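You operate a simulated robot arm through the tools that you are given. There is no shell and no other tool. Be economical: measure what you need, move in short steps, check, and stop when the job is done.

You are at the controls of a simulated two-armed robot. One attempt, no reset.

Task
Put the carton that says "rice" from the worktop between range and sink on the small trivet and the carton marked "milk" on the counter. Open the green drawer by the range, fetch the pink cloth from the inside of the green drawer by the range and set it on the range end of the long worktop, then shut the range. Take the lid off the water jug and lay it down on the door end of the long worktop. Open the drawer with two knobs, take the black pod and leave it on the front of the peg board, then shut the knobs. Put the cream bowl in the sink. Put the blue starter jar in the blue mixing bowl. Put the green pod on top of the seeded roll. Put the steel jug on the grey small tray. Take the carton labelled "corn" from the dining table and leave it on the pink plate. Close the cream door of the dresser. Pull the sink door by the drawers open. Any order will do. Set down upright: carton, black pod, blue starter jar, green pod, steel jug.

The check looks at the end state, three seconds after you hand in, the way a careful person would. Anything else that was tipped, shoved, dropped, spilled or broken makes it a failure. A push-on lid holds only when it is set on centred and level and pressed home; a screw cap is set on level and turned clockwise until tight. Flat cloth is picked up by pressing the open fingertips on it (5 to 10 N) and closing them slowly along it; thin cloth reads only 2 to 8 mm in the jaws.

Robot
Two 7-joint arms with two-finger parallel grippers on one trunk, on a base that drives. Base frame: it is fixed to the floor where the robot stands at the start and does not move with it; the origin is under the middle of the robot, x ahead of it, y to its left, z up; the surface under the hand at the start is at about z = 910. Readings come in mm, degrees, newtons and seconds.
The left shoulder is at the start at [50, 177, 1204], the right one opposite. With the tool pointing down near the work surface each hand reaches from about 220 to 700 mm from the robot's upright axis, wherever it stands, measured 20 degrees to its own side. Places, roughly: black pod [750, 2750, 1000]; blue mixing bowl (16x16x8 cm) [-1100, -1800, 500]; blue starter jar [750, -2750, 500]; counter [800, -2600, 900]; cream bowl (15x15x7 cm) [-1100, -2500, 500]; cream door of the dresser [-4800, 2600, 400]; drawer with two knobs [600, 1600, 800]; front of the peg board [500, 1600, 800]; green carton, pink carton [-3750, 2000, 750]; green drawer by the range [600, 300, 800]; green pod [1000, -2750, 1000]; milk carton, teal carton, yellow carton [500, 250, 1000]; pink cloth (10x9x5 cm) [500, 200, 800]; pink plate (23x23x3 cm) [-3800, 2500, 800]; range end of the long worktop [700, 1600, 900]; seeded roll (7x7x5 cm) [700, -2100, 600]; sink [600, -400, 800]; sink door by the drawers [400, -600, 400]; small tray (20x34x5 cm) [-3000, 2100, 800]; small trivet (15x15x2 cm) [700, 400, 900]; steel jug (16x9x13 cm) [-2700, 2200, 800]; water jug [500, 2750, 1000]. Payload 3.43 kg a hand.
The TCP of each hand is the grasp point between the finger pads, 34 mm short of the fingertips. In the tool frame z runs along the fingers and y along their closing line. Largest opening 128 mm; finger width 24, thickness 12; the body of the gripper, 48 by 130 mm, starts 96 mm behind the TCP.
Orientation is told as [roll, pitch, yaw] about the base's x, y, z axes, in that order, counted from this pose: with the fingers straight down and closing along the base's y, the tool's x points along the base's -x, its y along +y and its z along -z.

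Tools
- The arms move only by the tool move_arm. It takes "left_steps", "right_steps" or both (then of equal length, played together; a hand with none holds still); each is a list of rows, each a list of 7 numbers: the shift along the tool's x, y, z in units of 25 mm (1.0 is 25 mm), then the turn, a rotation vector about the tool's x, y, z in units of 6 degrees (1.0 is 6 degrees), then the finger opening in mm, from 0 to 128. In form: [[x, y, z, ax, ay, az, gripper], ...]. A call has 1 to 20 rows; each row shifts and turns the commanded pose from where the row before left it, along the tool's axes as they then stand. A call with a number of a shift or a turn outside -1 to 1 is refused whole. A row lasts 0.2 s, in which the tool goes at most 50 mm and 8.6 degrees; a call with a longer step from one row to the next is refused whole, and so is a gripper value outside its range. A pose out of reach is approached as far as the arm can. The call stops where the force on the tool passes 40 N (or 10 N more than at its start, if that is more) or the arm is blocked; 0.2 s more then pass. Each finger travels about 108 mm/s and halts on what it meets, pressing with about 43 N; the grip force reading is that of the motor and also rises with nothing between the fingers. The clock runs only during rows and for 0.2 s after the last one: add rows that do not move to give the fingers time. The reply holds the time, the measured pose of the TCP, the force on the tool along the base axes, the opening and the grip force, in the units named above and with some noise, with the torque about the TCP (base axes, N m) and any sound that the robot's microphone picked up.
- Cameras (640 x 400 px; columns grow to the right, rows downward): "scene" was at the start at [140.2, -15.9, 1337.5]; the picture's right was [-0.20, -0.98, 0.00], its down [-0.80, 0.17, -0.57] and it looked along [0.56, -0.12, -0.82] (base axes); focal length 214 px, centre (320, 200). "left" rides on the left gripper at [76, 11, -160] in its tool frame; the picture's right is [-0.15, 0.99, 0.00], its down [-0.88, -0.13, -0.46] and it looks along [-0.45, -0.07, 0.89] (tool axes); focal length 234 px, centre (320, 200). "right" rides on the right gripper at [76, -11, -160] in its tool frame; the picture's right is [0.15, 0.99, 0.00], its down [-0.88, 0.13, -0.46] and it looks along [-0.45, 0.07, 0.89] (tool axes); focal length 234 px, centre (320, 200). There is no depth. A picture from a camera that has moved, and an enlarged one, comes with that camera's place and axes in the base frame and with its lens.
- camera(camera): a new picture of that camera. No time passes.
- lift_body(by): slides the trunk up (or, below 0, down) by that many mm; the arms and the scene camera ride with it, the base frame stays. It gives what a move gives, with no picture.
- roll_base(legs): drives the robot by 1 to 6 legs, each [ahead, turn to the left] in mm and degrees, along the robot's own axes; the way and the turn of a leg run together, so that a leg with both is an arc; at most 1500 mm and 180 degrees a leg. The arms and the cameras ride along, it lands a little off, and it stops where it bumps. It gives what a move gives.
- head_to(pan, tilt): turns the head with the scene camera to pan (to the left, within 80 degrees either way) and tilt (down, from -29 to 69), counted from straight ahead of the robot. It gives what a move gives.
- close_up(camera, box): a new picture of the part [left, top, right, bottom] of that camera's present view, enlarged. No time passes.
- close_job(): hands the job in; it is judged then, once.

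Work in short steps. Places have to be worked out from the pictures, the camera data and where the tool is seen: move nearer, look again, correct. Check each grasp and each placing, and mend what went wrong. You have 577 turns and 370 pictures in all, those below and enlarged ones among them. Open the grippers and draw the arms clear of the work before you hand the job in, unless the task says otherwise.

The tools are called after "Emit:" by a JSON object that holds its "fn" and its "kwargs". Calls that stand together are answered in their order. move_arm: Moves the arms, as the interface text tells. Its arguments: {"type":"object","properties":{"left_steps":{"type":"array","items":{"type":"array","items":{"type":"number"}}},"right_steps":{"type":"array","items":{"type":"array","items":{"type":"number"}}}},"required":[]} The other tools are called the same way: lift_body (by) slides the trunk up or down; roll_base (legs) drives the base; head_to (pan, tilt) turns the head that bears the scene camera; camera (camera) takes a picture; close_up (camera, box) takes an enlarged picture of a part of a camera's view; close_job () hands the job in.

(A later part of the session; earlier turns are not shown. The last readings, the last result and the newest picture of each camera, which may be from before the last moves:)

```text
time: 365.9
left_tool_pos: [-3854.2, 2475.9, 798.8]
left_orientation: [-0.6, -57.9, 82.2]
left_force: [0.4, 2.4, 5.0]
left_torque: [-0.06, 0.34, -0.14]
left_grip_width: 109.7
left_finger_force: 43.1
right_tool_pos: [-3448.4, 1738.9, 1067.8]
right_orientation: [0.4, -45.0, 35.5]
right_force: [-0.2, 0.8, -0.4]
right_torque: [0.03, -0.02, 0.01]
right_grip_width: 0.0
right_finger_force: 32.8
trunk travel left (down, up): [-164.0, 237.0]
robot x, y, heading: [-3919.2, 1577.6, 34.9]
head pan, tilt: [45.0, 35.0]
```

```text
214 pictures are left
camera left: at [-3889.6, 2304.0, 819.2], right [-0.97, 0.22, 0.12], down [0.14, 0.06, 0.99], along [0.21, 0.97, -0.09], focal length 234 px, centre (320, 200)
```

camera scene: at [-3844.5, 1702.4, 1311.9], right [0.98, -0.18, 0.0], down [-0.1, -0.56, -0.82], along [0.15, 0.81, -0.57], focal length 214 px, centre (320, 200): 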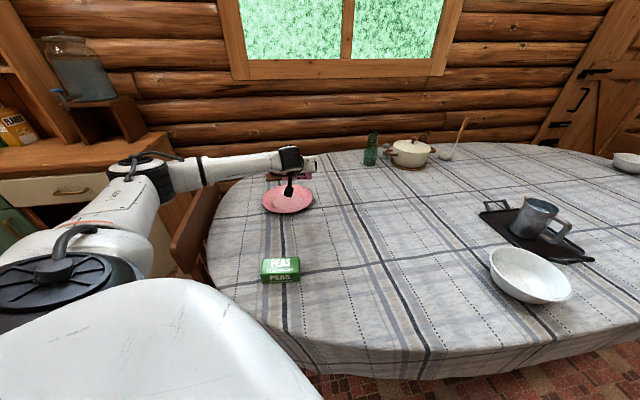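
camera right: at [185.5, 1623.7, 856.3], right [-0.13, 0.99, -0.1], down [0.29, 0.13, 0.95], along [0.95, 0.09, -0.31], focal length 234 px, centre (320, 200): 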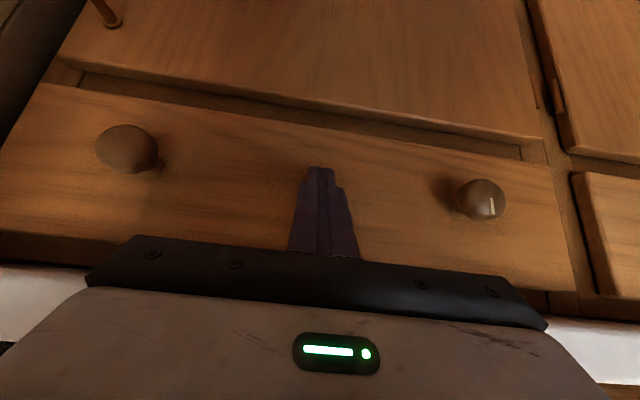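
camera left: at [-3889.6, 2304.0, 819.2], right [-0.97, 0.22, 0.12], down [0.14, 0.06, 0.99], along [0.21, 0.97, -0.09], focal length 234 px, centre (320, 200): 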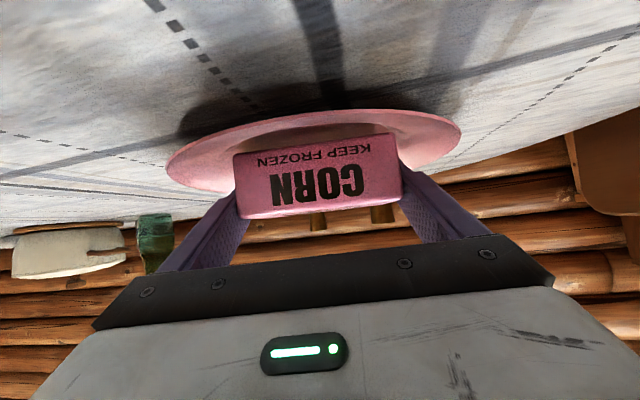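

Contact felt. Lowering 2 mm more to seat it, then opening and backing straight out.

Emit:
{"fn": "lift_body", "kwargs": {"by": -3}}

Emit:
{"fn": "move_arm", "kwargs": {"left_steps": [[0, 0, 0, 0, 0, 0, 114], [0, 0, 0, 0, 0, 0, 118], [0, 0, 0, 0, 0, 0, 122], [0, 0, 0, 0, 0, 0, 126], [0, 0, 0, 0, 0, 0, 126]]}}

Emit:
{"fn": "camera", "kwargs": {"camera": "left"}}

```text
time: 366.5
left_tool_pos: [-3854.5, 2476.6, 797.7]
left_orientation: [-0.4, -58.0, 82.3]
left_force: [2.2, 4.2, 15.8]
left_torque: [-0.26, 0.87, -0.18]
left_grip_width: 109.6
left_finger_force: 43.0
right_tool_pos: [-3448.9, 1739.5, 1063.7]
right_orientation: [0.5, -45.1, 35.5]
right_force: [-0.2, -0.8, 0.3]
right_torque: [0.03, 0.02, 0.0]
right_grip_width: 0.0
right_finger_force: 32.8
trunk travel left (down, up): [-161.0, 240.0]
robot x, y, heading: [-3914.8, 1580.3, 34.8]
head pan, tilt: [45.0, 35.0]
```

```text
time: 367.7
left_tool_pos: [-3854.0, 2474.6, 793.3]
left_orientation: [-0.3, -57.5, 82.3]
left_force: [-0.2, 0.2, -0.5]
left_torque: [0.01, 0.01, -0.04]
left_grip_width: 125.8
left_finger_force: 0.0
right_tool_pos: [-3449.8, 1741.1, 1063.4]
right_orientation: [0.3, -45.1, 35.6]
right_force: [0.6, 0.4, 0.3]
right_torque: [0.02, -0.01, 0.0]
right_grip_width: 0.0
right_finger_force: 33.3
trunk travel left (down, up): [-161.0, 240.0]
robot x, y, heading: [-3919.5, 1577.0, 34.6]
head pan, tilt: [45.0, 35.0]
```

```text
213 pictures are left
camera left: at [-3889.8, 2303.7, 814.7], right [-0.97, 0.22, 0.12], down [0.14, 0.07, 0.99], along [0.21, 0.97, -0.1], focal length 234 px, centre (320, 200)
```

left: 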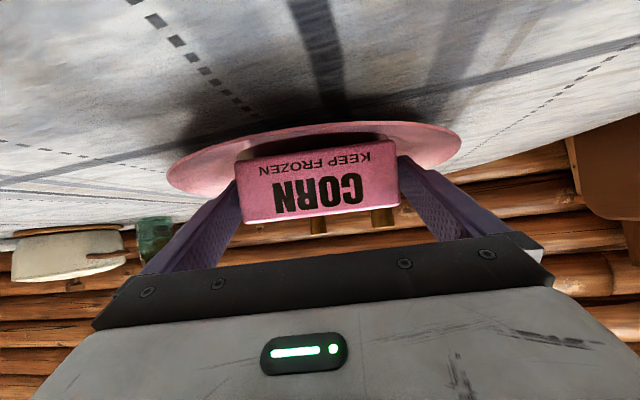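

Released cleanly. Withdrawing along the finger axis (back and up).

Emit:
{"fn": "move_arm", "kwargs": {"left_steps": [[0, 0, -0.6, 0, 0, 0, 127], [0, 0, -1, 0, 0, 0, 127], [0, 0, -1, 0, 0, 0, 127], [0, 0, -1, 0, 0, 0, 127], [0, 0, -1, 0, 0, 0, 127], [0, 0, -1, 0, 0, 0, 127], [0, 0, -1, 0, 0, 0, 127]]}}

Emit:
{"fn": "lift_body", "kwargs": {"by": 150}}

Emit:
{"fn": "camera", "kwargs": {"camera": "left"}}

Emit:
{"fn": "camera", "kwargs": {"camera": "scene"}}

```text
time: 369.3
left_tool_pos: [-3873.5, 2335.9, 881.8]
left_orientation: [-0.4, -57.7, 82.2]
left_force: [0.0, 0.4, -1.4]
left_torque: [0.01, 0.0, -0.03]
left_grip_width: 126.8
left_finger_force: 0.1
right_tool_pos: [-3450.3, 1740.2, 1063.3]
right_orientation: [0.3, -45.1, 35.6]
right_force: [0.3, 0.2, 0.5]
right_torque: [-0.03, 0.0, 0.01]
right_grip_width: 0.2
right_finger_force: 33.2
trunk travel left (down, up): [-161.0, 240.0]
robot x, y, heading: [-3915.8, 1574.4, 34.8]
head pan, tilt: [45.0, 35.0]
```

```text
time: 371.0
left_tool_pos: [-3873.6, 2336.8, 1031.4]
left_orientation: [-0.4, -57.6, 82.1]
left_force: [0.0, 0.1, 0.7]
left_torque: [0.0, 0.0, -0.02]
left_grip_width: 126.8
left_finger_force: 0.0
right_tool_pos: [-3447.8, 1740.9, 1212.9]
right_orientation: [0.4, -45.0, 35.6]
right_force: [0.7, 0.6, -0.5]
right_torque: [0.01, 0.02, 0.03]
right_grip_width: 0.0
right_finger_force: 32.9
trunk travel left (down, up): [-311.0, 90.0]
robot x, y, heading: [-3917.7, 1575.0, 34.9]
head pan, tilt: [45.0, 35.0]
```

```text
212 pictures are left
camera left: at [-3909.7, 2165.9, 1052.7], right [-0.97, 0.22, 0.12], down [0.14, 0.07, 0.99], along [0.21, 0.97, -0.1], focal length 234 px, centre (320, 200)
```

left: 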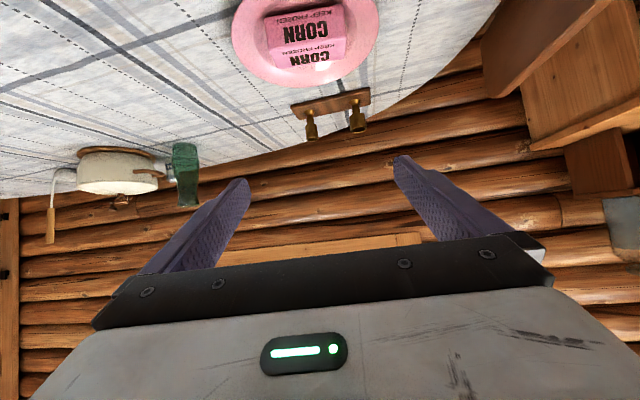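

```text
211 pictures are left
camera scene: at [-3844.2, 1702.0, 1301.9], right [0.98, -0.18, 0.0], down [-0.1, -0.56, -0.82], along [0.15, 0.81, -0.57], focal length 214 px, centre (320, 200)
```

scene: 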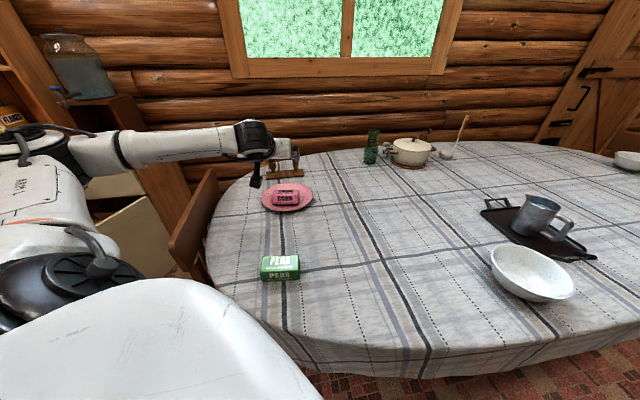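

Corn is on the plate. Retracting the arm and driving to view the dresser door.

Emit:
{"fn": "move_arm", "kwargs": {"left_steps": [[0.52, 0, -0.83, 0, 0, 0, 60], [0.52, 0, -0.83, 0, 0, 0, 60], [0.52, 0, -0.83, 0, 0, 0, 60], [0.52, 0, -0.83, 0, 0, 0, 60], [0.52, 0, -0.83, 0, 0, 0, 60], [0.52, 0, -0.83, 0, 0, 0, 60], [0.52, 0, -0.83, 0, 0, 0, 60], [0.52, 0, -0.83, 0, 0, 0, 60], [0.52, 0, -0.83, 0, 0, 0, 60], [0.52, 0, -0.83, 0, 0, 0, 60], [0.52, 0, -0.83, 0, 0, 0, 60], [0.52, 0, -0.83, 0, 0, 0, 60]]}}

Emit:
{"fn": "roll_base", "kwargs": {"legs": [[-300, 0], [0, 145], [350, 0], [0, -75]]}}

Emit:
{"fn": "head_to", "kwargs": {"pan": 0, "tilt": 35}}

Emit:
{"fn": "camera", "kwargs": {"camera": "scene"}}

```text
time: 373.6
left_tool_pos: [-3854.8, 2185.1, 1046.5]
left_orientation: [-0.2, -57.5, 82.1]
left_force: [0.6, -1.0, -0.3]
left_torque: [0.01, 0.02, 0.04]
left_grip_width: 59.8
left_finger_force: 0.1
left hand out of reach, approached as far as the arm can: row 6, 7, 8, 9, 10, 11, 12
right_tool_pos: [-3449.5, 1741.5, 1213.8]
right_orientation: [0.4, -45.0, 35.5]
right_force: [0.8, -0.4, -0.2]
right_torque: [0.0, 0.0, 0.03]
right_grip_width: 0.0
right_finger_force: 32.4
trunk travel left (down, up): [-311.0, 90.0]
robot x, y, heading: [-3917.9, 1578.7, 34.9]
head pan, tilt: [45.0, 35.0]
```

```text
time: 386.8
left_tool_pos: [-5061.6, 1676.8, 1045.6]
left_orientation: [-0.3, -57.6, 151.7]
left_force: [0.1, 0.3, 0.1]
left_torque: [0.02, 0.0, -0.02]
left_grip_width: 60.0
left_finger_force: 0.0
right_tool_pos: [-4504.9, 1901.4, 1214.7]
right_orientation: [0.4, -45.0, 105.3]
right_force: [0.4, 0.3, -0.6]
right_torque: [0.0, -0.01, -0.02]
right_grip_width: 0.0
right_finger_force: 33.3
trunk travel left (down, up): [-311.0, 90.0]
robot x, y, heading: [-4512.0, 1407.8, 104.1]
head pan, tilt: [45.0, 35.0]
```

```text
time: 387.9
left_tool_pos: [-5061.4, 1677.2, 1046.1]
left_orientation: [-0.3, -57.5, 151.8]
left_force: [0.1, 0.3, 0.1]
left_torque: [-0.02, -0.02, 0.0]
left_grip_width: 60.0
left_finger_force: 0.1
right_tool_pos: [-4503.3, 1901.3, 1214.4]
right_orientation: [0.4, -45.0, 105.2]
right_force: [-0.4, -0.4, 0.1]
right_torque: [-0.04, 0.0, 0.0]
right_grip_width: 0.0
right_finger_force: 32.5
trunk travel left (down, up): [-311.0, 90.0]
robot x, y, heading: [-4513.9, 1404.2, 104.3]
head pan, tilt: [0.0, 35.0]
```

```text
210 pictures are left
camera scene: at [-4553.4, 1558.1, 1302.0], right [0.97, 0.25, 0.0], down [0.14, -0.56, -0.82], along [-0.2, 0.79, -0.57], focal length 214 px, centre (320, 200)
```

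scene: 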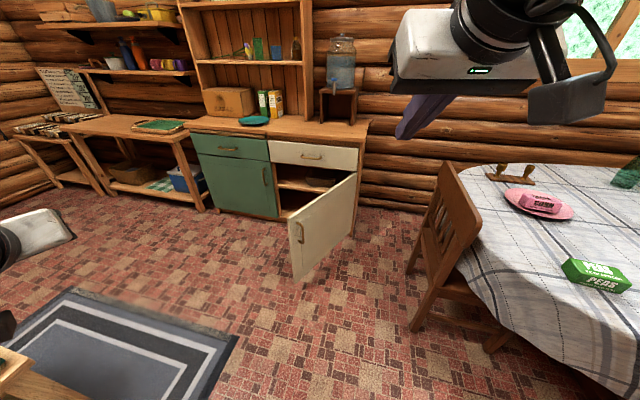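

The dresser door is hinged at its right (≈[-4615,2840]) and open about 60°, outer face toward me. I'll push it shut with the right fist; driving to a station in front of it.

Emit:
{"fn": "roll_base", "kwargs": {"legs": [[0, 76], [500, 0], [0, -90], [150, 0]]}}

Emit:
{"fn": "camera", "kwargs": {"camera": "scene"}}

```text
time: 398.9
left_tool_pos: [-5473.7, 1954.7, 1046.0]
left_orientation: [-0.2, -57.6, 137.2]
left_force: [-0.5, -0.1, -0.9]
left_torque: [0.0, 0.02, 0.02]
left_grip_width: 60.0
left_finger_force: 0.0
right_tool_pos: [-4879.1, 2035.0, 1213.4]
right_orientation: [0.3, -44.9, 90.7]
right_force: [-0.3, 1.1, 0.1]
right_torque: [0.0, -0.02, -0.01]
right_grip_width: 0.0
right_finger_force: 33.1
trunk travel left (down, up): [-311.0, 90.0]
robot x, y, heading: [-5012.6, 1553.9, 89.8]
head pan, tilt: [0.0, 35.0]
```

```text
209 pictures are left
camera scene: at [-5011.4, 1714.5, 1301.8], right [1.0, 0.0, 0.0], down [0.0, -0.57, -0.82], along [0.0, 0.82, -0.57], focal length 214 px, centre (320, 200)
```

scene: 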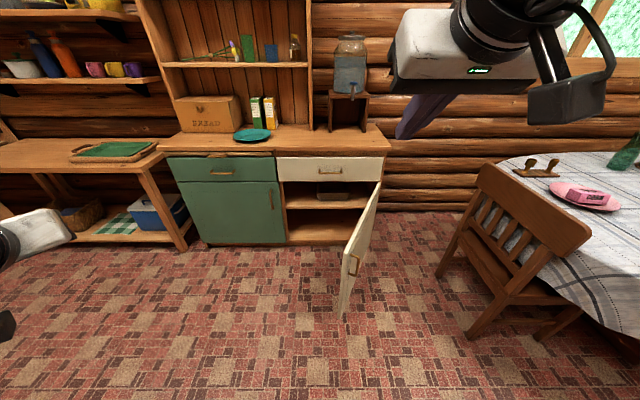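

The door's outer face mostly faces +x, so the push should go along heading ≈120° from the right. Driving to that line of approach.

Emit:
{"fn": "roll_base", "kwargs": {"legs": [[0, -76.5], [542, 0], [0, 106.5]]}}

Emit:
{"fn": "lift_body", "kwargs": {"by": -270}}

Emit:
{"fn": "camera", "kwargs": {"camera": "scene"}}

```text
time: 409.9
left_tool_pos: [-5080.2, 1780.2, 1045.4]
left_orientation: [-0.2, -57.5, 168.9]
left_force: [-0.3, -0.5, 0.4]
left_torque: [0.01, 0.02, -0.02]
left_grip_width: 59.8
left_finger_force: 0.1
right_tool_pos: [-4615.6, 2160.7, 1214.2]
right_orientation: [0.3, -44.9, 122.3]
right_force: [-0.4, 0.4, -0.6]
right_torque: [-0.01, -0.01, -0.02]
right_grip_width: 0.1
right_finger_force: 33.1
trunk travel left (down, up): [-311.0, 90.0]
robot x, y, heading: [-4476.5, 1685.0, 121.7]
head pan, tilt: [0.0, 35.0]
```

```text
time: 412.6
left_tool_pos: [-5080.7, 1781.0, 775.3]
left_orientation: [-0.3, -57.6, 168.9]
left_force: [0.9, 0.1, 0.4]
left_torque: [0.02, 0.0, -0.01]
left_grip_width: 60.0
left_finger_force: 0.1
right_tool_pos: [-4615.3, 2160.7, 944.1]
right_orientation: [0.4, -45.0, 122.3]
right_force: [-0.1, -0.1, 0.4]
right_torque: [0.03, 0.02, 0.0]
right_grip_width: 0.4
right_finger_force: 32.9
trunk travel left (down, up): [-41.0, 360.0]
robot x, y, heading: [-4477.8, 1682.6, 121.5]
head pan, tilt: [0.0, 35.0]
```

```text
208 pictures are left
camera scene: at [-4561.3, 1817.8, 1032.0], right [0.85, 0.52, 0.0], down [0.3, -0.49, -0.82], along [-0.43, 0.7, -0.57], focal length 214 px, centre (320, 200)
```

scene: 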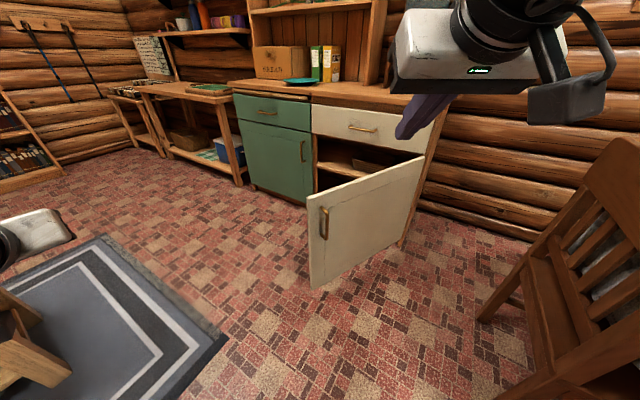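

Refined: hinge ≈[-4635,2755], free edge ≈[-4882,2272], door top z≈680. Lowering the right fist to z≈610 and shifting it 60 mm left.

Emit:
{"fn": "move_arm", "kwargs": {"right_steps": [[0.675, 0.17, 0.675, 0, 0, 0, 0], [0.675, 0.17, 0.675, 0, 0, 0, 0], [0.675, 0.17, 0.675, 0, 0, 0, 0], [0.675, 0.17, 0.675, 0, 0, 0, 0], [0.675, 0.17, 0.675, 0, 0, 0, 0], [0.675, 0.17, 0.675, 0, 0, 0, 0], [0.675, 0.17, 0.675, 0, 0, 0, 0], [0.675, 0.17, 0.675, 0, 0, 0, 0], [0.675, 0.17, 0.675, 0, 0, 0, 0], [0.675, 0.17, 0.675, 0, 0, 0, 0], [0.675, 0.17, 0.675, 0, 0, 0, 0], [0.675, 0.17, 0.675, 0, 0, 0, 0], [0.675, 0.17, 0.675, 0, 0, 0, 0], [0.675, 0.17, 0.675, 0, 0, 0, 0]]}}

Emit:
{"fn": "camera", "kwargs": {"camera": "right"}}

Emit:
{"fn": "camera", "kwargs": {"camera": "scene"}}

```text
time: 415.6
left_tool_pos: [-5081.3, 1781.0, 775.9]
left_orientation: [-0.4, -57.6, 169.0]
left_force: [0.2, 0.8, -0.1]
left_torque: [0.0, -0.01, 0.02]
left_grip_width: 59.9
left_finger_force: 0.1
right_tool_pos: [-4666.4, 2127.6, 608.1]
right_orientation: [0.4, -45.1, 122.2]
right_force: [0.1, -0.7, -0.6]
right_torque: [0.01, -0.01, -0.02]
right_grip_width: 0.0
right_finger_force: 33.2
trunk travel left (down, up): [-41.0, 360.0]
robot x, y, heading: [-4480.0, 1682.7, 121.6]
head pan, tilt: [0.0, 35.0]
```

```text
207 pictures are left
camera right: at [-4566.4, 1993.2, 668.3], right [-0.78, -0.62, -0.1], down [-0.27, 0.18, 0.95], along [-0.57, 0.76, -0.31], focal length 234 px, centre (320, 200)
```

right: 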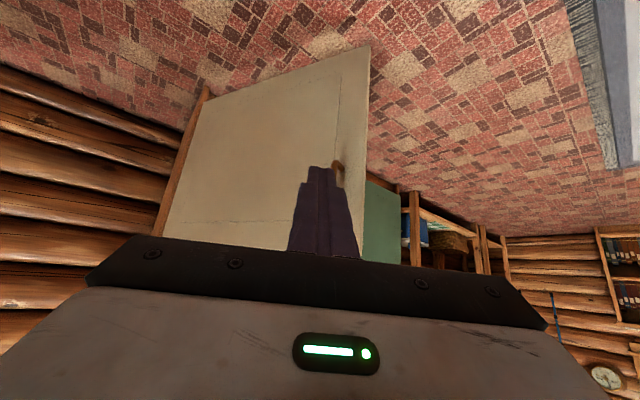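

```text
206 pictures are left
camera scene: at [-4561.3, 1817.7, 1032.0], right [0.85, 0.52, 0.0], down [0.3, -0.49, -0.82], along [-0.43, 0.7, -0.57], focal length 214 px, centre (320, 200)
```

scene: 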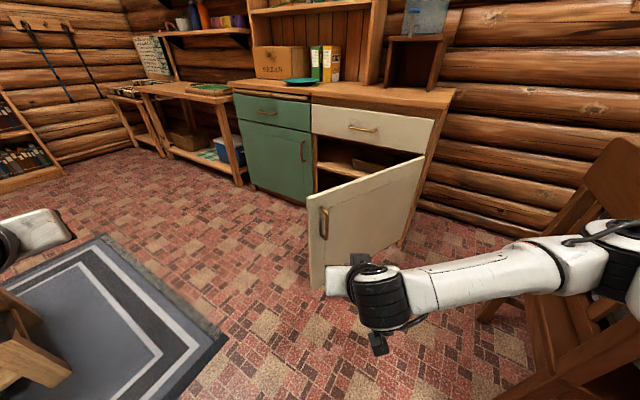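

The fist's line meets the door about 415 mm from the hinge, clear of the handle. Driving forward to contact and begin pushing.

Emit:
{"fn": "roll_base", "kwargs": {"legs": [[400, 0]]}}

Emit:
{"fn": "camera", "kwargs": {"camera": "scene"}}

Emit:
{"fn": "camera", "kwargs": {"camera": "right"}}

```text
time: 418.1
left_tool_pos: [-5289.2, 2119.2, 775.8]
left_orientation: [-0.3, -57.5, 169.1]
left_force: [0.1, -0.2, 0.8]
left_torque: [0.04, -0.01, -0.02]
left_grip_width: 60.2
left_finger_force: 0.1
right_tool_pos: [-4874.3, 2467.7, 609.1]
right_orientation: [0.3, -45.0, 122.5]
right_force: [0.2, -1.1, 0.4]
right_torque: [-0.03, 0.0, 0.04]
right_grip_width: 0.1
right_finger_force: 32.9
trunk travel left (down, up): [-41.0, 360.0]
robot x, y, heading: [-4687.1, 2022.9, 121.5]
head pan, tilt: [0.0, 35.0]
```

```text
205 pictures are left
camera scene: at [-4770.1, 2156.9, 1032.0], right [0.85, 0.52, 0.0], down [0.3, -0.49, -0.82], along [-0.43, 0.7, -0.57], focal length 214 px, centre (320, 200)
```

scene: 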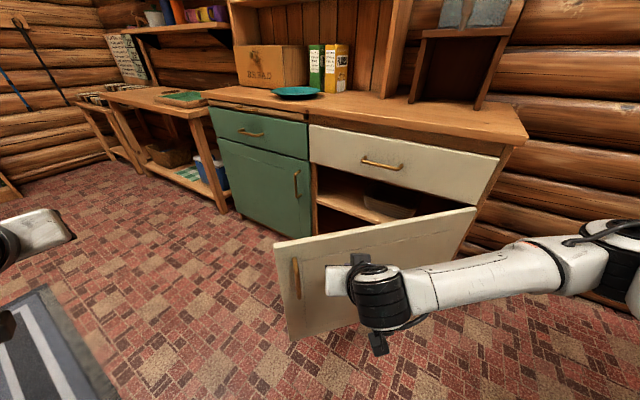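

```text
204 pictures are left
camera right: at [-4775.5, 2332.3, 668.5], right [-0.78, -0.62, -0.1], down [-0.27, 0.18, 0.95], along [-0.57, 0.76, -0.31], focal length 234 px, centre (320, 200)
```

right: 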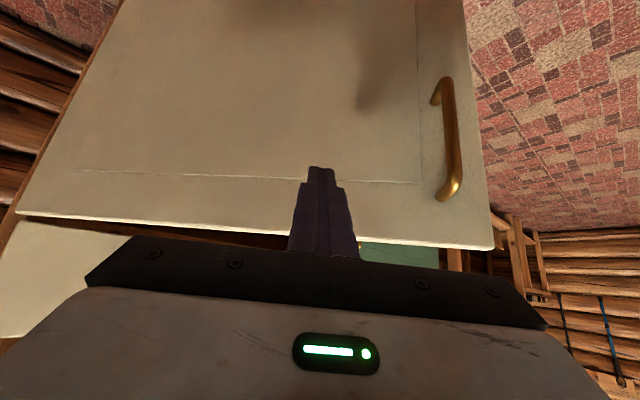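

The door is swinging shut. Pushing another 200 mm.

Emit:
{"fn": "roll_base", "kwargs": {"legs": [[200, 0]]}}

Emit:
{"fn": "camera", "kwargs": {"camera": "scene"}}

```text
time: 419.7
left_tool_pos: [-5395.1, 2289.9, 775.9]
left_orientation: [-0.3, -57.6, 169.1]
left_force: [0.4, 0.4, -0.2]
left_torque: [-0.02, 0.03, -0.01]
left_grip_width: 60.1
left_finger_force: 0.2
right_tool_pos: [-4980.5, 2638.8, 608.2]
right_orientation: [0.3, -45.1, 122.4]
right_force: [-0.5, -0.7, -0.4]
right_torque: [-0.02, -0.01, 0.02]
right_grip_width: 0.0
right_finger_force: 32.8
trunk travel left (down, up): [-41.0, 360.0]
robot x, y, heading: [-4788.1, 2193.8, 121.5]
head pan, tilt: [0.0, 35.0]
```

```text
203 pictures are left
camera scene: at [-4874.9, 2327.3, 1032.0], right [0.85, 0.52, 0.0], down [0.3, -0.49, -0.82], along [-0.43, 0.7, -0.57], focal length 214 px, centre (320, 200)
```

scene: 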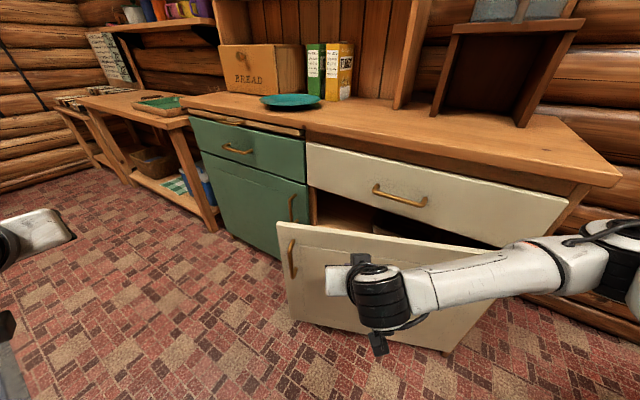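

About 20° remain. Continuing carefully, watching the elbow near the wall.

Emit:
{"fn": "roll_base", "kwargs": {"legs": [[80, 0]]}}

Emit:
{"fn": "camera", "kwargs": {"camera": "scene"}}

Emit:
{"fn": "camera", "kwargs": {"camera": "right"}}

```text
time: 420.8
left_tool_pos: [-5435.1, 2355.4, 777.1]
left_orientation: [-0.3, -57.6, 169.1]
left_force: [-0.1, 0.3, -0.2]
left_torque: [0.0, -0.02, 0.04]
left_grip_width: 60.2
left_finger_force: 0.0
right_tool_pos: [-5021.8, 2703.8, 608.5]
right_orientation: [0.2, -44.9, 122.5]
right_force: [1.0, -1.4, -0.6]
right_torque: [0.02, -0.01, 0.0]
right_grip_width: 0.0
right_finger_force: 32.8
trunk travel left (down, up): [-41.0, 360.0]
robot x, y, heading: [-4830.4, 2258.8, 121.6]
head pan, tilt: [0.0, 35.0]
```

```text
202 pictures are left
camera scene: at [-4915.8, 2393.6, 1032.0], right [0.85, 0.52, 0.0], down [0.3, -0.49, -0.82], along [-0.43, 0.7, -0.57], focal length 214 px, centre (320, 200)
```

scene: 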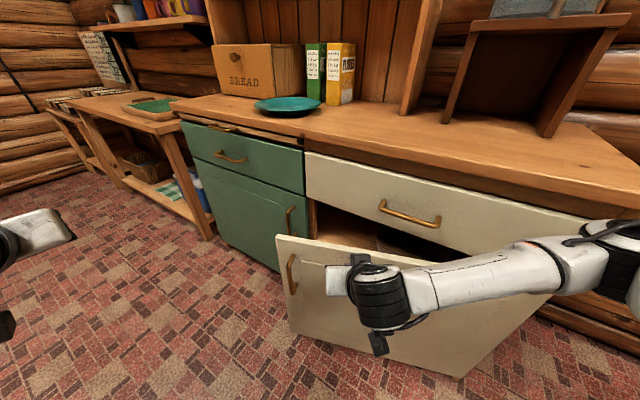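

```text
201 pictures are left
camera right: at [-4921.2, 2569.0, 668.5], right [-0.78, -0.62, -0.1], down [-0.27, 0.18, 0.95], along [-0.57, 0.76, -0.31], focal length 234 px, centre (320, 200)
```

right: 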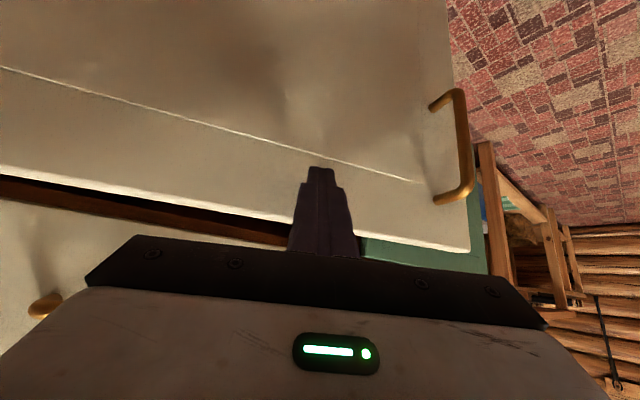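

The elbow is nearing the dresser corner, so I'll back off and finish with a straight push from in front (heading 90°).

Emit:
{"fn": "roll_base", "kwargs": {"legs": [[-300, 0], [0, 58.5], [440, 0], [0, -90]]}}

Emit:
{"fn": "camera", "kwargs": {"camera": "scene"}}

```text
time: 431.5
left_tool_pos: [-5589.8, 2381.7, 776.9]
left_orientation: [-0.4, -57.6, 139.1]
left_force: [-0.4, -0.4, 0.7]
left_torque: [0.01, -0.02, -0.01]
left_grip_width: 59.9
left_finger_force: 0.0
right_tool_pos: [-5056.4, 2478.0, 609.9]
right_orientation: [0.3, -45.0, 92.6]
right_force: [0.5, -1.0, 0.2]
right_torque: [0.05, 0.02, -0.01]
right_grip_width: 0.1
right_finger_force: 32.7
trunk travel left (down, up): [-41.0, 360.0]
robot x, y, heading: [-5116.4, 1996.5, 91.4]
head pan, tilt: [0.0, 35.0]
```

```text
200 pictures are left
camera scene: at [-5120.1, 2155.4, 1032.0], right [1.0, 0.03, 0.0], down [0.02, -0.57, -0.82], along [-0.02, 0.82, -0.57], focal length 214 px, centre (320, 200)
```

scene: 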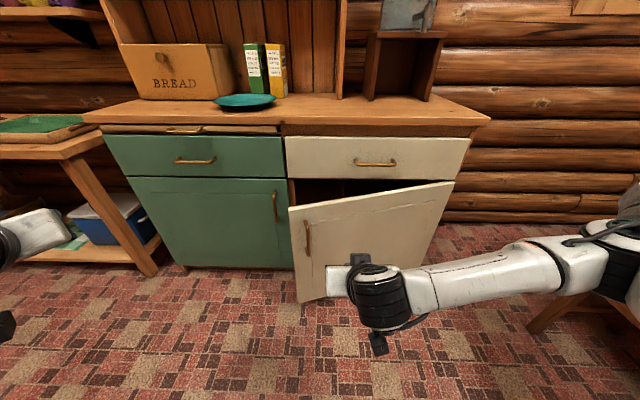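

Good view. Rolling forward 120 mm then pushing with the arm itself, which stops on force.

Emit:
{"fn": "roll_base", "kwargs": {"legs": [[120, 0]]}}

Emit:
{"fn": "move_arm", "kwargs": {"right_steps": [[-0.5, 0, 0.5, 0, 0, 0, 0], [-0.5, 0, 0.5, 0, 0, 0, 0], [-0.5, 0, 0.5, 0, 0, 0, 0], [-0.5, 0, 0.5, 0, 0, 0, 0], [-0.5, 0, 0.5, 0, 0, 0, 0], [-0.5, 0, 0.5, 0, 0, 0, 0], [-0.5, 0, 0.5, 0, 0, 0, 0], [-0.5, 0, 0.5, 0, 0, 0, 0]]}}

Emit:
{"fn": "camera", "kwargs": {"camera": "scene"}}

```text
time: 432.7
left_tool_pos: [-5593.4, 2500.4, 776.1]
left_orientation: [-0.3, -57.5, 139.3]
left_force: [0.5, 0.0, -0.1]
left_torque: [-0.01, 0.04, 0.0]
left_grip_width: 59.9
left_finger_force: 0.0
right_tool_pos: [-5061.2, 2596.9, 609.4]
right_orientation: [0.3, -45.0, 92.6]
right_force: [-0.2, 0.2, -0.9]
right_torque: [0.01, -0.02, -0.04]
right_grip_width: 0.0
right_finger_force: 33.0
trunk travel left (down, up): [-41.0, 360.0]
robot x, y, heading: [-5118.7, 2117.7, 91.6]
head pan, tilt: [0.0, 35.0]
```

```text
time: 434.5
left_tool_pos: [-5592.4, 2500.1, 775.8]
left_orientation: [-0.3, -57.6, 139.2]
left_force: [0.4, -0.6, 0.1]
left_torque: [0.03, -0.02, 0.0]
left_grip_width: 60.1
left_finger_force: 0.2
right_tool_pos: [-5068.1, 2738.2, 608.7]
right_orientation: [0.4, -45.0, 92.5]
right_force: [-0.7, -0.2, -0.6]
right_torque: [-0.01, 0.02, -0.03]
right_grip_width: 0.0
right_finger_force: 32.7
trunk travel left (down, up): [-41.0, 360.0]
robot x, y, heading: [-5119.8, 2116.4, 91.8]
head pan, tilt: [0.0, 35.0]
```

```text
199 pictures are left
camera scene: at [-5123.6, 2273.7, 1032.0], right [1.0, 0.03, 0.0], down [0.02, -0.57, -0.82], along [-0.02, 0.82, -0.57], focal length 214 px, centre (320, 200)
```

scene: 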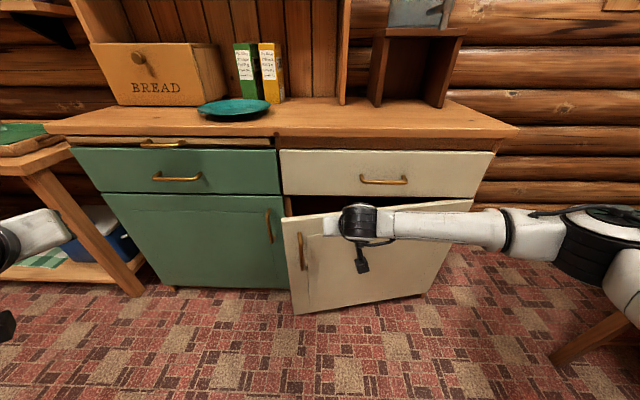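

Continuing the arm push.

Emit:
{"fn": "move_arm", "kwargs": {"right_steps": [[-0.4, 0, 0.4, 0, 0, 0, 0], [-0.4, 0, 0.4, 0, 0, 0, 0], [-0.4, 0, 0.4, 0, 0, 0, 0], [-0.4, 0, 0.4, 0, 0, 0, 0], [-0.4, 0, 0.4, 0, 0, 0, 0], [-0.4, 0, 0.4, 0, 0, 0, 0], [-0.4, 0, 0.4, 0, 0, 0, 0]]}}

Emit:
{"fn": "camera", "kwargs": {"camera": "scene"}}

```text
time: 436.1
left_tool_pos: [-5593.9, 2498.9, 776.8]
left_orientation: [-0.3, -57.6, 139.3]
left_force: [0.6, -0.1, -0.2]
left_torque: [-0.02, 0.0, 0.0]
left_grip_width: 59.9
left_finger_force: 0.1
right_tool_pos: [-5073.0, 2836.6, 609.1]
right_orientation: [0.4, -45.0, 92.5]
right_force: [-0.1, -0.7, 0.6]
right_torque: [0.0, 0.03, -0.01]
right_grip_width: 0.0
right_finger_force: 32.7
trunk travel left (down, up): [-41.0, 360.0]
robot x, y, heading: [-5118.1, 2115.1, 91.9]
head pan, tilt: [0.0, 35.0]
```

```text
198 pictures are left
camera scene: at [-5123.6, 2273.7, 1032.0], right [1.0, 0.03, 0.0], down [0.02, -0.57, -0.82], along [-0.02, 0.82, -0.57], focal length 214 px, centre (320, 200)
```

scene: 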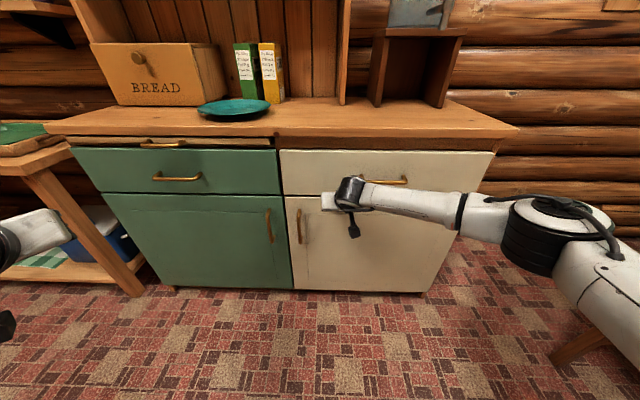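

Looks shut. A slight further push to confirm.

Emit:
{"fn": "move_arm", "kwargs": {"right_steps": [[-0.2, 0, 0.2, 0, 0, 0, 0], [-0.2, 0, 0.2, 0, 0, 0, 0], [-0.2, 0, 0.2, 0, 0, 0, 0]]}}

Emit:
{"fn": "close_up", "kwargs": {"camera": "scene", "box": [240, 130, 500, 310]}}

```text
time: 436.6
left_tool_pos: [-5592.0, 2499.7, 776.8]
left_orientation: [-0.6, -57.6, 139.3]
left_force: [-0.4, 0.2, -0.3]
left_torque: [0.01, 0.01, 0.02]
left_grip_width: 60.0
left_finger_force: 0.0
right_tool_pos: [-5074.8, 2840.0, 607.1]
right_orientation: [0.4, -44.5, 92.5]
right_force: [2.8, -15.9, 7.3]
right_torque: [0.05, -0.07, -0.09]
right_grip_width: 0.0
right_finger_force: 33.2
trunk travel left (down, up): [-41.0, 360.0]
robot x, y, heading: [-5116.8, 2114.9, 91.4]
head pan, tilt: [0.0, 35.0]
stopped in row 2 (right hand): the force on the tool passed its limit at 52 N (the readings are from after the stop); the commanded pose is now the measured one
```

```text
2.22 times, centred on (370, 220) of scene
camera zoom: at [-5123.2, 2271.7, 1032.3], right [1.0, 0.03, 0.0], down [0.02, -0.57, -0.82], along [-0.02, 0.82, -0.57], focal length 477 px, centre (209, 156)
```

zoom: 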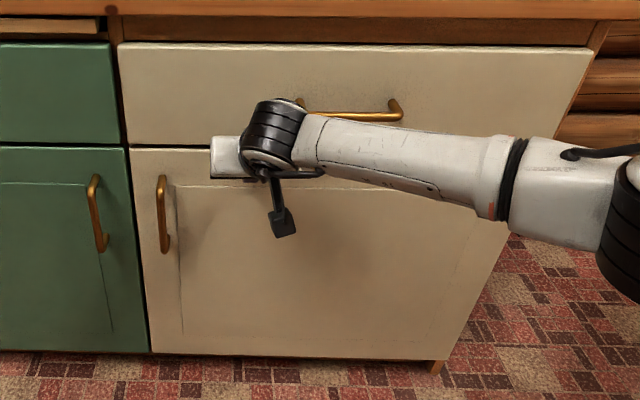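

The dresser door is closed. Retracting the fist, backing away, raising the trunk and heading back to the kitchen along the known clear lane.

Emit:
{"fn": "move_arm", "kwargs": {"right_steps": [[0.5, 0, -0.5, 0, 0, 0, 0], [0.5, 0, -0.5, 0, 0, 0, 0], [0.5, 0, -0.5, 0, 0, 0, 0], [0.5, 0, -0.5, 0, 0, 0, 0], [0.5, 0, -0.5, 0, 0, 0, 0], [0.5, 0, -0.5, 0, 0, 0, 0], [0.5, 0, -0.5, 0, 0, 0, 0], [0.5, 0, -0.5, 0, 0, 0, 0], [0.5, 0, -0.5, 0, 0, 0, 0], [0.5, 0, -0.5, 0, 0, 0, 0]]}}

Emit:
{"fn": "roll_base", "kwargs": {"legs": [[-720, 0]]}}

Emit:
{"fn": "lift_body", "kwargs": {"by": 330}}

Emit:
{"fn": "roll_base", "kwargs": {"legs": [[0, -91.4], [1500, 0]]}}

Emit:
{"fn": "head_to", "kwargs": {"pan": 0, "tilt": 20}}

Emit:
{"fn": "camera", "kwargs": {"camera": "scene"}}

```text
time: 438.8
left_tool_pos: [-5593.3, 2500.7, 776.8]
left_orientation: [-0.3, -57.6, 139.1]
left_force: [-0.1, -0.1, 0.3]
left_torque: [0.02, 0.01, 0.0]
left_grip_width: 60.1
left_finger_force: 0.0
right_tool_pos: [-5064.3, 2664.4, 608.8]
right_orientation: [0.3, -44.5, 92.4]
right_force: [-0.6, 0.2, 0.7]
right_torque: [0.03, 0.02, 0.04]
right_grip_width: 0.0
right_finger_force: 32.8
trunk travel left (down, up): [-41.0, 360.0]
robot x, y, heading: [-5122.3, 2115.2, 91.8]
head pan, tilt: [0.0, 35.0]
```

```text
time: 442.7
left_tool_pos: [-5572.1, 1781.3, 776.2]
left_orientation: [-0.2, -57.6, 139.1]
left_force: [0.1, -0.2, 0.9]
left_torque: [0.01, -0.03, -0.04]
left_grip_width: 60.0
left_finger_force: 0.0
right_tool_pos: [-5044.7, 1944.9, 609.0]
right_orientation: [0.3, -44.3, 92.3]
right_force: [-0.2, -0.1, 0.0]
right_torque: [-0.02, 0.02, 0.04]
right_grip_width: 0.0
right_finger_force: 33.2
trunk travel left (down, up): [-41.0, 360.0]
robot x, y, heading: [-5099.0, 1395.8, 91.6]
head pan, tilt: [0.0, 35.0]
```

```text
time: 446.0
left_tool_pos: [-5573.1, 1779.7, 1106.4]
left_orientation: [-0.4, -57.6, 139.1]
left_force: [0.0, 0.1, -1.0]
left_torque: [0.01, 0.01, -0.01]
left_grip_width: 59.9
left_finger_force: 0.0
right_tool_pos: [-5043.4, 1945.7, 937.9]
right_orientation: [0.4, -44.5, 92.3]
right_force: [-0.6, -0.3, -0.1]
right_torque: [-0.02, -0.05, 0.02]
right_grip_width: 0.0
right_finger_force: 33.0
trunk travel left (down, up): [-371.0, 30.0]
robot x, y, heading: [-5096.8, 1398.0, 91.5]
head pan, tilt: [0.0, 35.0]
```

```text
time: 457.3
left_tool_pos: [-3186.0, 1851.8, 1106.8]
left_orientation: [-0.3, -57.6, 46.7]
left_force: [-0.4, 1.2, 0.5]
left_torque: [-0.01, 0.0, 0.01]
left_grip_width: 59.7
left_finger_force: 0.1
right_tool_pos: [-3042.8, 1317.4, 938.3]
right_orientation: [0.2, -44.4, 0.1]
right_force: [0.4, 0.3, 1.0]
right_torque: [0.02, -0.01, 0.01]
right_grip_width: 0.0
right_finger_force: 33.1
trunk travel left (down, up): [-371.0, 30.0]
robot x, y, heading: [-3587.2, 1390.8, -0.5]
head pan, tilt: [0.0, 35.0]
```

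```text
time: 458.1
left_tool_pos: [-3186.9, 1850.0, 1105.8]
left_orientation: [-0.3, -57.7, 46.8]
left_force: [-1.3, -0.6, 0.5]
left_torque: [0.01, -0.02, 0.01]
left_grip_width: 60.0
left_finger_force: 0.0
right_tool_pos: [-3043.1, 1317.4, 938.2]
right_orientation: [0.3, -44.4, 0.1]
right_force: [0.3, -0.1, 0.5]
right_torque: [0.0, 0.03, 0.03]
right_grip_width: 0.0
right_finger_force: 33.0
trunk travel left (down, up): [-371.0, 30.0]
robot x, y, heading: [-3590.0, 1390.3, -0.8]
head pan, tilt: [0.0, 20.0]
```

```text
196 pictures are left
camera scene: at [-3426.6, 1388.8, 1385.7], right [-0.01, -1.0, 0.0], down [-0.34, 0.0, -0.94], along [0.94, -0.01, -0.34], focal length 214 px, centre (320, 200)
```

scene: 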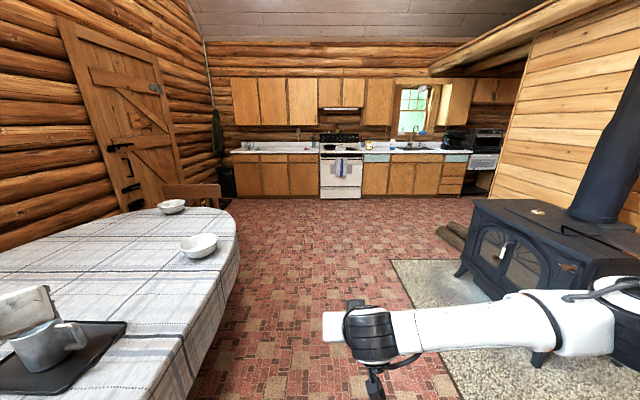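

The lane is clear. Driving on toward the kitchen.

Emit:
{"fn": "roll_base", "kwargs": {"legs": [[1500, 0.5], [1450, 0], [0, -90], [700, 0]]}}

Emit:
{"fn": "camera", "kwargs": {"camera": "scene"}}

```text
time: 479.6
left_tool_pos: [-157.0, 277.9, 1105.6]
left_orientation: [-0.3, -57.5, -42.3]
left_force: [-0.3, 0.7, 0.1]
left_torque: [0.0, 0.01, 0.0]
left_grip_width: 59.9
left_finger_force: 0.0
right_tool_pos: [-688.9, 127.1, 939.4]
right_orientation: [0.2, -44.3, -89.1]
right_force: [-0.5, -0.4, 0.7]
right_torque: [0.01, 0.0, -0.04]
right_grip_width: 0.0
right_finger_force: 32.8
trunk travel left (down, up): [-371.0, 30.0]
robot x, y, heading: [-620.1, 671.9, -89.7]
head pan, tilt: [0.0, 20.0]
```

```text
195 pictures are left
camera scene: at [-622.3, 508.6, 1385.8], right [-1.0, 0.0, 0.0], down [0.0, 0.34, -0.94], along [0.0, -0.94, -0.34], focal length 214 px, centre (320, 200)
```

scene: 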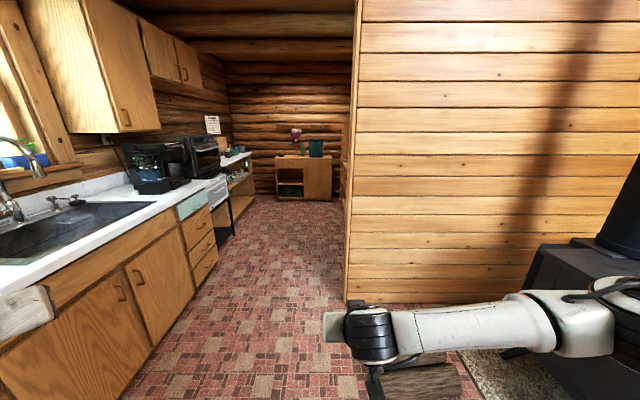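

I see the kitchen's south part. Before going there, fetch the milk: raising both hands, then driving to face it.

Emit:
{"fn": "move_arm", "kwargs": {"left_steps": [[-0.81, 0, -0.516, 0, 0, 0, 60], [-0.81, 0, -0.516, 0, 0, 0, 60], [-0.81, 0, -0.516, 0, 0, 0, 60], [-0.81, 0, -0.516, 0, 0, 0, 60], [-0.81, 0, -0.516, 0, 0, 0, 60], [0, 0, 0, 0, 0, 0, 60], [0, 0, 0, 0, 0, 0, 60], [0, 0, 0, 0, 0, 0, 60], [0, 0, 0, 0, 0, 0, 60], [0, 0, 0, 0, 0, 0, 60]], "right_steps": [[-0.67, 0, -0.687, 0, 0, 0, 0], [-0.67, 0, -0.687, 0, 0, 0, 0], [-0.67, 0, -0.687, 0, 0, 0, 0], [-0.67, 0, -0.687, 0, 0, 0, 0], [-0.67, 0, -0.687, 0, 0, 0, 0], [-0.67, 0, -0.687, 0, 0, 0, 0], [-0.67, 0, -0.687, 0, 0, 0, 0], [-0.67, 0, -0.687, 0, 0, 0, 0], [-0.67, 0, -0.687, 0, 0, 0, 0], [-0.67, 0, -0.687, 0, 0, 0, 0]]}}

Emit:
{"fn": "roll_base", "kwargs": {"legs": [[580, 0], [0, 90], [380, 0]]}}

Emit:
{"fn": "head_to", "kwargs": {"pan": 0, "tilt": 40}}

Emit:
{"fn": "camera", "kwargs": {"camera": "scene"}}

Emit:
{"fn": "camera", "kwargs": {"camera": "right"}}

```text
time: 481.8
left_tool_pos: [-156.9, 278.4, 1225.8]
left_orientation: [-0.3, -57.5, -42.2]
left_force: [-0.6, -0.9, -0.2]
left_torque: [0.01, -0.02, -0.03]
left_grip_width: 59.9
left_finger_force: 0.0
right_tool_pos: [-689.6, 128.1, 1178.3]
right_orientation: [0.4, -44.4, -89.0]
right_force: [0.5, 0.4, 0.0]
right_torque: [0.01, 0.0, -0.03]
right_grip_width: 0.0
right_finger_force: 32.4
trunk travel left (down, up): [-371.0, 30.0]
robot x, y, heading: [-621.6, 673.3, -90.1]
head pan, tilt: [0.0, 20.0]
```

```text
time: 490.9
left_tool_pos: [156.4, 557.9, 1226.6]
left_orientation: [-0.3, -57.5, 47.6]
left_force: [0.7, -0.2, 0.2]
left_torque: [0.01, 0.03, 0.01]
left_grip_width: 59.8
left_finger_force: 0.0
right_tool_pos: [306.1, 25.0, 1178.1]
right_orientation: [0.3, -44.3, 0.8]
right_force: [0.1, -0.4, -0.8]
right_torque: [0.01, 0.01, 0.0]
right_grip_width: 0.0
right_finger_force: 32.9
trunk travel left (down, up): [-371.0, 30.0]
robot x, y, heading: [-242.5, 92.5, -0.0]
head pan, tilt: [0.0, 20.0]
```

```text
time: 491.8
left_tool_pos: [157.3, 558.0, 1226.8]
left_orientation: [-0.3, -57.5, 47.5]
left_force: [0.2, -1.1, 0.0]
left_torque: [-0.04, 0.01, -0.01]
left_grip_width: 60.2
left_finger_force: 0.0
right_tool_pos: [305.9, 25.5, 1178.9]
right_orientation: [0.3, -44.5, 1.0]
right_force: [-0.3, -0.2, -0.7]
right_torque: [-0.03, 0.01, 0.0]
right_grip_width: 0.0
right_finger_force: 33.2
trunk travel left (down, up): [-371.0, 30.0]
robot x, y, heading: [-239.1, 91.1, 0.1]
head pan, tilt: [0.0, 40.0]
```

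```text
194 pictures are left
camera scene: at [-84.9, 92.8, 1354.5], right [0.0, -1.0, 0.0], down [-0.64, 0.0, -0.77], along [0.77, 0.0, -0.64], focal length 214 px, centre (320, 200)
```

scene: 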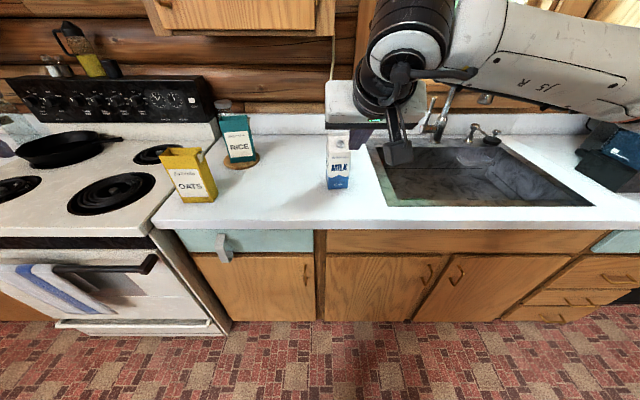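

```text
193 pictures are left
camera right: at [141.4, 8.9, 1240.5], right [-0.12, 0.99, -0.1], down [0.31, 0.13, 0.94], along [0.94, 0.09, -0.32], focal length 234 px, centre (320, 200)
```

right: 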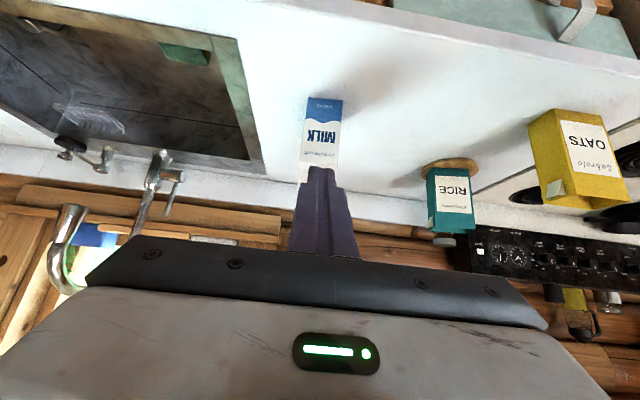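

Milk's front face is near [505,34], body ~65 mm wide. Rolling 100 mm closer, then lowering the right hand in front of it.

Emit:
{"fn": "roll_base", "kwargs": {"legs": [[100, 0]]}}

Emit:
{"fn": "move_arm", "kwargs": {"right_steps": [[0.704, 0.05, 0.837, 0, 0, 0, 60], [0.704, 0.05, 0.837, 0, 0, 0, 100], [0.704, 0.05, 0.837, 0, 0, 0, 100], [0.704, 0.05, 0.837, 0, 0, 0, 100], [0.704, 0.05, 0.837, 0, 0, 0, 100], [0.704, 0.05, 0.837, 0, 0, 0, 100], [0.704, 0.05, 0.837, 0, 0, 0, 100]]}}

Emit:
{"fn": "camera", "kwargs": {"camera": "right"}}

Emit:
{"fn": "camera", "kwargs": {"camera": "scene"}}

```text
time: 492.9
left_tool_pos: [256.6, 559.0, 1226.0]
left_orientation: [-0.4, -57.6, 47.6]
left_force: [0.8, 0.5, 1.1]
left_torque: [0.01, 0.0, 0.03]
left_grip_width: 59.8
left_finger_force: 0.1
right_tool_pos: [407.2, 27.2, 1178.4]
right_orientation: [0.2, -44.3, 0.8]
right_force: [0.3, 0.2, -0.2]
right_torque: [-0.02, 0.0, 0.02]
right_grip_width: 0.0
right_finger_force: 32.6
trunk travel left (down, up): [-371.0, 30.0]
robot x, y, heading: [-137.3, 93.1, 0.1]
head pan, tilt: [0.0, 40.0]
```

```text
time: 494.5
left_tool_pos: [255.9, 558.0, 1227.0]
left_orientation: [-0.3, -57.5, 47.6]
left_force: [-0.1, -0.2, -0.1]
left_torque: [-0.01, 0.04, -0.01]
left_grip_width: 60.0
left_finger_force: 0.1
right_tool_pos: [420.5, 34.9, 988.6]
right_orientation: [0.4, -44.4, 0.9]
right_force: [0.3, 0.1, -0.8]
right_torque: [0.02, 0.0, -0.02]
right_grip_width: 100.2
right_finger_force: 0.0
trunk travel left (down, up): [-371.0, 30.0]
robot x, y, heading: [-137.8, 96.5, 0.2]
head pan, tilt: [0.0, 40.0]
```

```text
192 pictures are left
camera right: at [255.2, 18.1, 1049.6], right [-0.12, 0.99, -0.1], down [0.31, 0.13, 0.94], along [0.94, 0.09, -0.32], focal length 234 px, centre (320, 200)
```

right: 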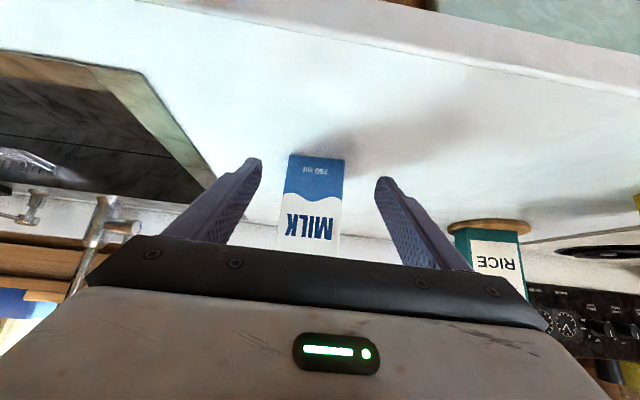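

```text
191 pictures are left
camera scene: at [15.0, 93.1, 1354.4], right [0.0, -1.0, 0.0], down [-0.64, 0.0, -0.77], along [0.77, 0.0, -0.64], focal length 214 px, centre (320, 200)
```

scene: 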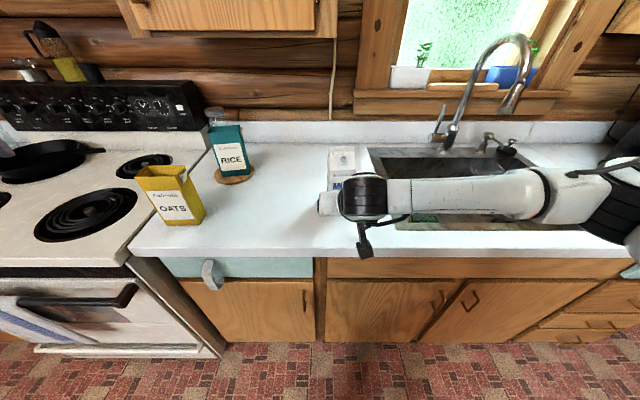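

Centred. Sliding in and closing on the milk.

Emit:
{"fn": "move_arm", "kwargs": {"right_steps": [[-0.67, -0.02, 0.655, 0, 0, 0, 100], [-0.67, -0.02, 0.655, 0, 0, 0, 100], [-0.67, -0.02, 0.655, 0, 0, 0, 100], [-0.67, -0.02, 0.655, 0, 0, 0, 100], [-0.67, 0, 0.655, 0, 0, 0, 100], [0, 0, 0, 0, 0, 0, 80], [0, 0, 0, 0, 0, 0, 65], [0, 0, 0, 0, 0, 0, 50], [0, 0, 0, 0, 0, 0, 50]]}}

Emit:
{"fn": "move_arm", "kwargs": {"right_steps": [[-0.35, 0, -0.36, 0, 0, 0, 50], [-0.7, 0, -0.72, 0, 0, 0, 50], [-0.7, 0, -0.72, 0, 0, 0, 50], [-0.7, 0, -0.72, 0, 0, 0, 50]]}}

Emit:
{"fn": "camera", "kwargs": {"camera": "right"}}

```text
time: 496.5
left_tool_pos: [255.3, 558.4, 1226.7]
left_orientation: [-0.3, -57.5, 47.5]
left_force: [0.6, 0.4, 1.2]
left_torque: [-0.02, -0.02, -0.01]
left_grip_width: 60.1
left_finger_force: 0.1
right_tool_pos: [537.8, 37.3, 988.4]
right_orientation: [0.3, -44.3, 0.9]
right_force: [0.5, 2.5, 1.8]
right_torque: [0.17, 0.16, -0.02]
right_grip_width: 70.1
right_finger_force: 43.6
trunk travel left (down, up): [-371.0, 30.0]
robot x, y, heading: [-140.8, 93.6, -0.0]
head pan, tilt: [0.0, 40.0]
```

```text
time: 497.5
left_tool_pos: [254.9, 558.8, 1226.9]
left_orientation: [-0.4, -57.6, 47.6]
left_force: [-0.4, -0.7, 0.0]
left_torque: [0.01, -0.01, 0.0]
left_grip_width: 60.2
left_finger_force: 0.0
right_tool_pos: [538.0, 34.9, 1075.6]
right_orientation: [0.3, -44.3, 1.0]
right_force: [-0.5, 0.4, -4.3]
right_torque: [-0.01, 0.03, -0.01]
right_grip_width: 69.6
right_finger_force: 43.0
trunk travel left (down, up): [-371.0, 30.0]
robot x, y, heading: [-140.3, 93.2, 0.4]
head pan, tilt: [0.0, 40.0]
```

```text
190 pictures are left
camera right: at [372.2, 18.9, 1137.7], right [-0.12, 0.99, -0.1], down [0.31, 0.13, 0.94], along [0.94, 0.09, -0.32], focal length 234 px, centre (320, 200)
```

right: 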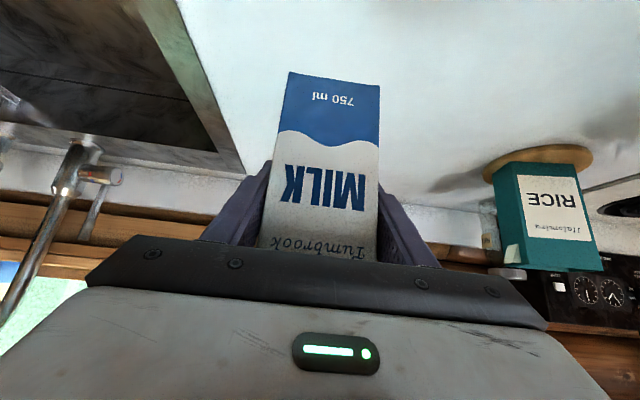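

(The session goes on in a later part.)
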